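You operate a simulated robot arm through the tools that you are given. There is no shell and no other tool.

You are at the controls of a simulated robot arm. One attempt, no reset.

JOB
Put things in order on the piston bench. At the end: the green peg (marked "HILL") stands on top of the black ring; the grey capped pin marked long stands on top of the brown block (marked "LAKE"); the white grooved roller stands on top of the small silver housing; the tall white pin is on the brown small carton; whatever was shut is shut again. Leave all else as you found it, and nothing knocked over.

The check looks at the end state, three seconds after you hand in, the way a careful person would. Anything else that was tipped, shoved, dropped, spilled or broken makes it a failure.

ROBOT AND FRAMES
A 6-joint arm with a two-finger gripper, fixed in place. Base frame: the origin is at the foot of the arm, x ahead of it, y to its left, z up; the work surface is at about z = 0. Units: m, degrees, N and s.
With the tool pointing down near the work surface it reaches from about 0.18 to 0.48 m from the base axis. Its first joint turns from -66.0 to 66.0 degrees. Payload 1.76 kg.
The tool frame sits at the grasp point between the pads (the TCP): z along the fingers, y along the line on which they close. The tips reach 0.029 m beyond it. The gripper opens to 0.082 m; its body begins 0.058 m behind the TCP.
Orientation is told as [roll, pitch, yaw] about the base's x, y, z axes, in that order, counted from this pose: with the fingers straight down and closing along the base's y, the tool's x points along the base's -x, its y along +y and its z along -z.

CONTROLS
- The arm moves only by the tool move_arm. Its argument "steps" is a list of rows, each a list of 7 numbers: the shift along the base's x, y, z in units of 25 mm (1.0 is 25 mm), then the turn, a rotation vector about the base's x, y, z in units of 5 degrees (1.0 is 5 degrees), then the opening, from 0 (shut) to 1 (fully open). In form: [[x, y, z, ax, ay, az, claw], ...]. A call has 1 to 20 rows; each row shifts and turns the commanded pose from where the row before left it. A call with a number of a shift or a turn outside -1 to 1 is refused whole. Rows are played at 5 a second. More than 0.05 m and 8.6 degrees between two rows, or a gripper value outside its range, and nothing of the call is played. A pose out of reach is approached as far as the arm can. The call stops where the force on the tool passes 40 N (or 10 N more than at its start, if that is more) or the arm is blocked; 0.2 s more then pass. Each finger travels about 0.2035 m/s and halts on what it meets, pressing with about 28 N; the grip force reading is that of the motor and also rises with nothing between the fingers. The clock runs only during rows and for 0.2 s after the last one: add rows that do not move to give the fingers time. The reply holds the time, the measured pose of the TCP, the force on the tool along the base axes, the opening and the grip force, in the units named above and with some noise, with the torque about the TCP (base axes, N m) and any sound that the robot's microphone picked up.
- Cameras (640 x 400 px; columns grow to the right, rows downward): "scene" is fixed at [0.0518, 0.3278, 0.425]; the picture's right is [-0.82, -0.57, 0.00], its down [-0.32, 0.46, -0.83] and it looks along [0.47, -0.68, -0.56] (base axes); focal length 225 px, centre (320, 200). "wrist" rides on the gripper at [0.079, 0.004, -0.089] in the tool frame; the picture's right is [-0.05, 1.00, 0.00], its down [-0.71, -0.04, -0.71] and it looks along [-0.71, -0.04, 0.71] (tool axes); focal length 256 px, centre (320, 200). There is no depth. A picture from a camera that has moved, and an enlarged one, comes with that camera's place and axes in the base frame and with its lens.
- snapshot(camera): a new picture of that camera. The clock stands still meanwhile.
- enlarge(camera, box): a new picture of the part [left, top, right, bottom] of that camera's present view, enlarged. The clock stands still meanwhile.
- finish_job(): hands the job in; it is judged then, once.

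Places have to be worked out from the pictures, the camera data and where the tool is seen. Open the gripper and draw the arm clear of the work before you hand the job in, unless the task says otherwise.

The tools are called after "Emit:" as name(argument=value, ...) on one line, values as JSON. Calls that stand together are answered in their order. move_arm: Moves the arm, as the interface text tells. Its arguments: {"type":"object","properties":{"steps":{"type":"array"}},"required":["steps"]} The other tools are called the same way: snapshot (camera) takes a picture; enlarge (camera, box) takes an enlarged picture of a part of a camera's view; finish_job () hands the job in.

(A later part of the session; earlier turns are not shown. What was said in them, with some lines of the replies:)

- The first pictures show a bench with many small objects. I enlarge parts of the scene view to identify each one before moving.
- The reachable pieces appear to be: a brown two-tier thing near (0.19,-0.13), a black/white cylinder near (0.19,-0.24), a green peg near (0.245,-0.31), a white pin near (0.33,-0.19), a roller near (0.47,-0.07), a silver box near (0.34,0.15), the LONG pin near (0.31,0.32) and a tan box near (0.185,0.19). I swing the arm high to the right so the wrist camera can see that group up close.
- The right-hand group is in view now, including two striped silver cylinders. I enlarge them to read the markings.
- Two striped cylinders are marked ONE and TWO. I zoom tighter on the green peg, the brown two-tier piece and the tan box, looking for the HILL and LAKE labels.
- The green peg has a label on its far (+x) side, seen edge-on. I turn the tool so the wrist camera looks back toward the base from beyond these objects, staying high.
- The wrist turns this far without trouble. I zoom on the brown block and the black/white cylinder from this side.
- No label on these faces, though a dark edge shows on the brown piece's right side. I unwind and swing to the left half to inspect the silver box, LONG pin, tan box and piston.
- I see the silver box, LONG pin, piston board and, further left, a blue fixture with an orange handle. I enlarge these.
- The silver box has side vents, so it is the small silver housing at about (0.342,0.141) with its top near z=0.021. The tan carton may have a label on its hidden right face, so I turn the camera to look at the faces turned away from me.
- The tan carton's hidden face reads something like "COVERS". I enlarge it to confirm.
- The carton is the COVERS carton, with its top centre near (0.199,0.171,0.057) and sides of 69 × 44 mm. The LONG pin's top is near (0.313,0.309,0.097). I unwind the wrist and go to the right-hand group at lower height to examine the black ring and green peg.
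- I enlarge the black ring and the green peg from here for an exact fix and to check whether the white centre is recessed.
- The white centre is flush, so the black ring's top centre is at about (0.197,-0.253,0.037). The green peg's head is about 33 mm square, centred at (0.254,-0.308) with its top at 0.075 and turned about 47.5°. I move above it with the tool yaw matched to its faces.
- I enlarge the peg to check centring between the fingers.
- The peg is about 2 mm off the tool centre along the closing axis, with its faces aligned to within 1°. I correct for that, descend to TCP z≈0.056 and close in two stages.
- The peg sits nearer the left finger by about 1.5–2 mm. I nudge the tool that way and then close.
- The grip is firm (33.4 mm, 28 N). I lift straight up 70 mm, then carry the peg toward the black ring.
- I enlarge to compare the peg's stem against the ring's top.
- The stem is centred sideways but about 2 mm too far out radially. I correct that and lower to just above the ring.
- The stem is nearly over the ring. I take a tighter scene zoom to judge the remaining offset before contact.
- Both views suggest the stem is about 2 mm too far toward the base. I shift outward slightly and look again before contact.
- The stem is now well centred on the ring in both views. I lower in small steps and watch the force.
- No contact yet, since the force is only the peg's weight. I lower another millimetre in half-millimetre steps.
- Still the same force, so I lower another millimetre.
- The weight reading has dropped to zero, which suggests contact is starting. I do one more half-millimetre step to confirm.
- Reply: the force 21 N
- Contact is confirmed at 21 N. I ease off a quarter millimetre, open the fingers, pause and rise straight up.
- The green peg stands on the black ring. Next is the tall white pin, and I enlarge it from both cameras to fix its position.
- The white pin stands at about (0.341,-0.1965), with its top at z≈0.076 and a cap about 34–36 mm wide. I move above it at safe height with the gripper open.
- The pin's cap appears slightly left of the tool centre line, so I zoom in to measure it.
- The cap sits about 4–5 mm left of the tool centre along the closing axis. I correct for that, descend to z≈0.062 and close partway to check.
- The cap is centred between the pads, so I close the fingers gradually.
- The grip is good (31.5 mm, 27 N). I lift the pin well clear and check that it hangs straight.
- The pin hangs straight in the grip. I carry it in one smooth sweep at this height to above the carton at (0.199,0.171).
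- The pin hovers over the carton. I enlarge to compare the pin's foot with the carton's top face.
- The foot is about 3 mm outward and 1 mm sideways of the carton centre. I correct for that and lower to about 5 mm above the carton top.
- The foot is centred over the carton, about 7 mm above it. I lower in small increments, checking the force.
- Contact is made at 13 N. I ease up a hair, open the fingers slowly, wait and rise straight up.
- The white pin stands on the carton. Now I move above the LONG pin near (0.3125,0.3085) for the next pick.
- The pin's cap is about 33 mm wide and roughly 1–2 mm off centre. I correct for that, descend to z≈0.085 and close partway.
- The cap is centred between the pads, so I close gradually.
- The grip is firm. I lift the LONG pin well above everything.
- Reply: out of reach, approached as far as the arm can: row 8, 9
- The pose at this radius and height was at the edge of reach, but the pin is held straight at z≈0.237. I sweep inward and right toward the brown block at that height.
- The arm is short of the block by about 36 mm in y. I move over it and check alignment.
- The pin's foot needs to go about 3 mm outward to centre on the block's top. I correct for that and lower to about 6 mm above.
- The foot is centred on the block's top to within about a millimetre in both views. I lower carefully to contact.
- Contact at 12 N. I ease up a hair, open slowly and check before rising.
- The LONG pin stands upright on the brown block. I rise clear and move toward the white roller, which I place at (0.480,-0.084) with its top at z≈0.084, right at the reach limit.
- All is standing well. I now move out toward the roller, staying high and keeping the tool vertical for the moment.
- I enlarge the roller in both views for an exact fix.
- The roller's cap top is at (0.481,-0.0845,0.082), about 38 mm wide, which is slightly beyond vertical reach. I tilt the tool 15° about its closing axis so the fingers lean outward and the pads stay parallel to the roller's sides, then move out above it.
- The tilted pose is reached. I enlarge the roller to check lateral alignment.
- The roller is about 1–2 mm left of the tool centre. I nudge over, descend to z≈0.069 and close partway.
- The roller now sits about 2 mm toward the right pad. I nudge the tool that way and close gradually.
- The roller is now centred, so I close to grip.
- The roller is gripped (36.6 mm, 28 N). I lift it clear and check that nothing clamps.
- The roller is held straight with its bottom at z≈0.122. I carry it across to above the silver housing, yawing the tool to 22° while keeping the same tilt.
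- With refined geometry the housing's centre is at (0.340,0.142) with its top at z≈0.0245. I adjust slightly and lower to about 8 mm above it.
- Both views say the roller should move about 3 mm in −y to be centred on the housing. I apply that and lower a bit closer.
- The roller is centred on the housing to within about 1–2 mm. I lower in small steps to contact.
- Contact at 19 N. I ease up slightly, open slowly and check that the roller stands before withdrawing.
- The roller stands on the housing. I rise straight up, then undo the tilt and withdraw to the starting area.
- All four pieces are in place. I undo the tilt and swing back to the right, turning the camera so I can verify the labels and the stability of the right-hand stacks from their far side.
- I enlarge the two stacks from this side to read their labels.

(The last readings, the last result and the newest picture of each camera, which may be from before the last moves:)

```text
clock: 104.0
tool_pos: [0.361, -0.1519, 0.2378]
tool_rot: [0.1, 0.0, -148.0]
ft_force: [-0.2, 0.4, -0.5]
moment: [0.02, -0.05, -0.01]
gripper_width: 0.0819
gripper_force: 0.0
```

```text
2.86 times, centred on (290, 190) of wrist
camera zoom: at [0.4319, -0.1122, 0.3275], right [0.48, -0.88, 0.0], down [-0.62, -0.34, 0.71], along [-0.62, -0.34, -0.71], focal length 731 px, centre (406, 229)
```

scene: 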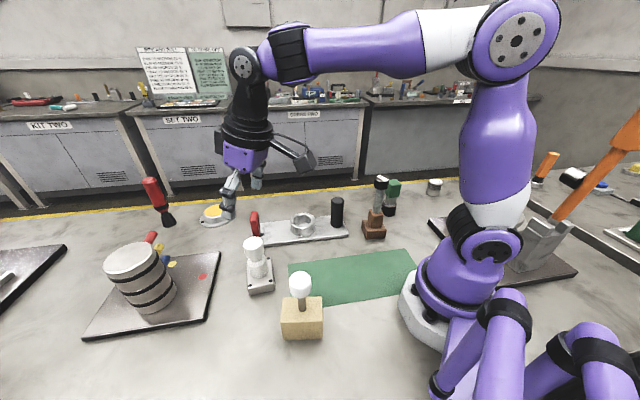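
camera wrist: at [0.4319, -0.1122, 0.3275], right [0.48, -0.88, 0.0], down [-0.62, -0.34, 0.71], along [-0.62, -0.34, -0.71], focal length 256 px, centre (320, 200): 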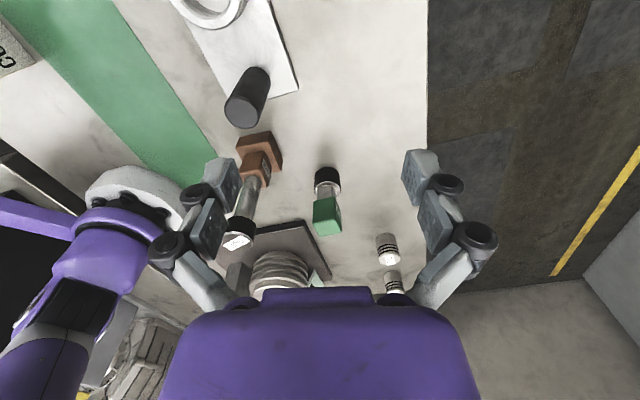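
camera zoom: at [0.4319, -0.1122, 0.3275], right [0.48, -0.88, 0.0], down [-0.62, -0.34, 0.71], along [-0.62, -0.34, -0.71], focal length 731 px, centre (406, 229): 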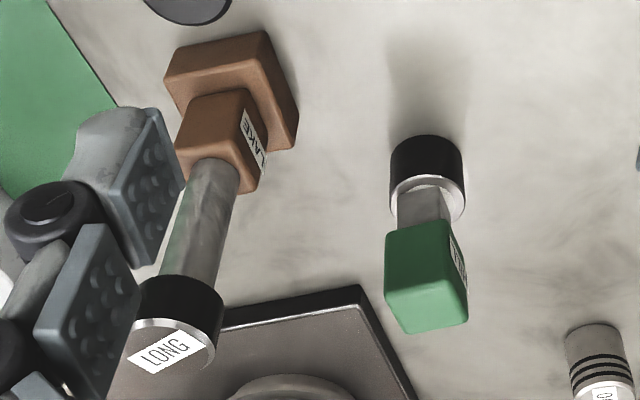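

Both labels are confirmed: the block reads LAKE and the peg reads HILL, and both stacks stand upright. I unwind and return to the starting pose, clear of the work.

Emit:
move_arm(steps=[[-0.085, 0.217, 0.027, 0, 0, 0.987, 1], [-0.085, 0.217, 0.027, 0, 0, 0.987, 1], [-0.085, 0.217, 0.027, 0, 0, 0.987, 1], [-0.085, 0.217, 0.027, 0, 0, 0.987, 1], [-0.085, 0.217, 0.027, 0, 0, 0.987, 1], [-0.085, 0.217, 0.027, 0, 0, 0.987, 1], [-0.085, 0.217, 0.027, 0, 0, 0.987, 1], [-0.085, 0.217, 0.027, 0, 0, 0.987, 1], [-0.085, 0.217, 0.027, 0, 0, 0.987, 1], [-0.085, 0.217, 0.027, 0, 0, 0.987, 1], [-0.085, 0.217, 0.027, 0, 0, 0.987, 1], [-0.085, 0.217, 0.027, 0, 0, 0.987, 1], [-0.085, 0.217, 0.027, 0, 0, 0.987, 1], [-0.085, 0.217, 0.027, 0, 0, 0.987, 1], [-0.085, 0.217, 0.027, 0, 0, 0.987, 1]])

Emit:
move_arm(steps=[[-0.085, 0.217, 0.027, 0, 0, 0.987, 1], [-0.085, 0.217, 0.027, 0, 0, 0.987, 1], [-0.085, 0.217, 0.027, 0, 0, 0.987, 1], [-0.085, 0.217, 0.027, 0, 0, 0.987, 1], [-0.085, 0.217, 0.027, 0, 0, 0.987, 1], [-0.085, 0.217, 0.027, 0, 0, 0.987, 1], [-0.085, 0.217, 0.027, 0, 0, 0.987, 1], [-0.085, 0.217, 0.027, 0, 0, 0.987, 1], [-0.085, 0.217, 0.027, 0, 0, 0.987, 1], [-0.085, 0.217, 0.027, 0, 0, 0.987, 1], [-0.085, 0.217, 0.027, 0, 0, 0.987, 1], [-0.085, 0.217, 0.027, 0, 0, 0.987, 1], [-0.085, 0.217, 0.027, 0, 0, 0.987, 1], [-0.085, 0.217, 0.027, 0, 0, 0.987, 1], [-0.085, 0.217, 0.027, 0, 0, 0.987, 1], [0, 0, 0, 0, 0, 0, 1]])

Emit:
snapshot(camera="scene")

Emit:
snapshot(camera="wrist")

```text
clock: 107.2
tool_pos: [0.3327, -0.0723, 0.2507]
tool_rot: [0.0, 0.0, -73.9]
ft_force: [-0.8, 0.1, 0.1]
moment: [0.0, -0.02, -0.01]
gripper_width: 0.082
gripper_force: 0.0
```

```text
clock: 110.6
tool_pos: [0.2996, 0.0097, 0.2587]
tool_rot: [0.0, 0.0, 0.0]
ft_force: [-0.1, 0.5, 0.1]
moment: [-0.01, 0.01, -0.01]
gripper_width: 0.0821
gripper_force: 0.0
```

```text
taken
```

scene: 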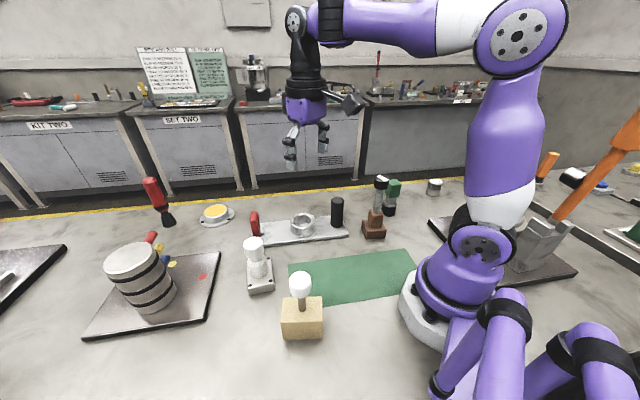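

```text
taken
camera wrist: at [0.2204, 0.0139, 0.3497], right [0.05, 1.0, 0.0], down [0.71, -0.04, 0.71], along [0.71, -0.04, -0.71], focal length 256 px, centre (320, 200)
```

wrist: 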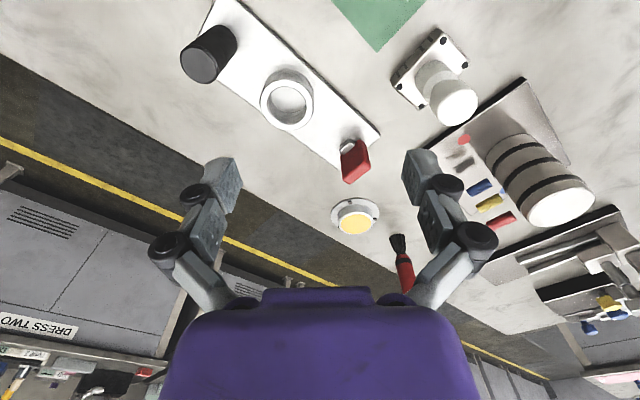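

The arm is back at its start pose with the gripper open, and everything else looks untouched. I take a last close look at the four stacks.

Emit:
enlarge(camera="scene", box=[230, 165, 420, 350])

Emit:
enlarge(camera="scene", box=[350, 165, 410, 245])

```text
2.16 times, centred on (325, 258) of scene
camera zoom: at [0.0518, 0.3278, 0.425], right [-0.82, -0.57, 0.0], down [-0.32, 0.46, -0.83], along [0.47, -0.68, -0.56], focal length 486 px, centre (309, 76)
```

zoom: 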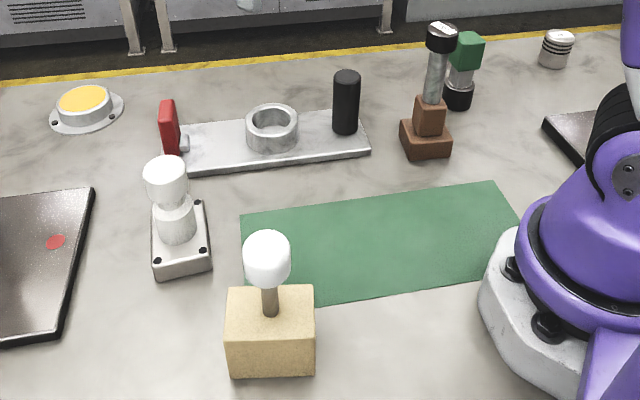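

```text
5.00 times, centred on (380, 205) of scene
camera zoom: at [0.0518, 0.3278, 0.425], right [-0.82, -0.57, 0.0], down [-0.32, 0.46, -0.83], along [0.47, -0.68, -0.56], focal length 1124 px, centre (20, 175)
```

zoom: 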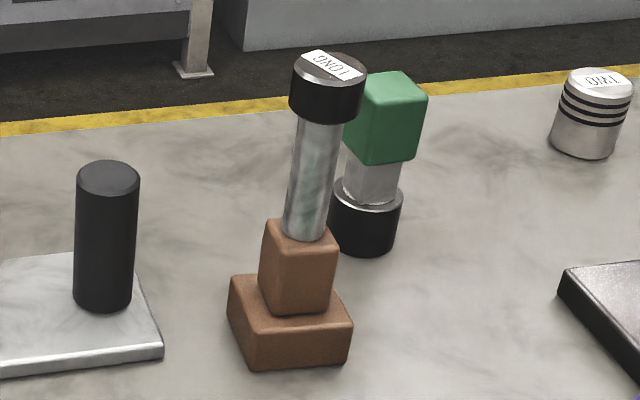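

All four pieces stand upright on their targets. Nothing was opened, nothing else has moved, and the arm is clear with the gripper open. I hand in the job.

Emit:
finish_job()

```text
The job is handed in.
```

The piston bench job is handed in, and in the last pictures all four pieces were standing upright on their targets:

- **Green peg:** it stands on the black ring. I read its "HILL" label after placing it.
- **LONG pin:** it stands on the brown block, which I confirmed is marked "LAKE".
- **White grooved roller:** it stands on the small silver housing. It was just beyond vertical reach, so I picked and placed it with the gripper tilted 15°.
- **Tall white pin:** it stands on the brown small carton, the one labelled "COVERS".

I opened nothing, so there was nothing to shut again. The final pictures showed nothing else moved or tipped. I left the arm at its starting pose with the gripper open.
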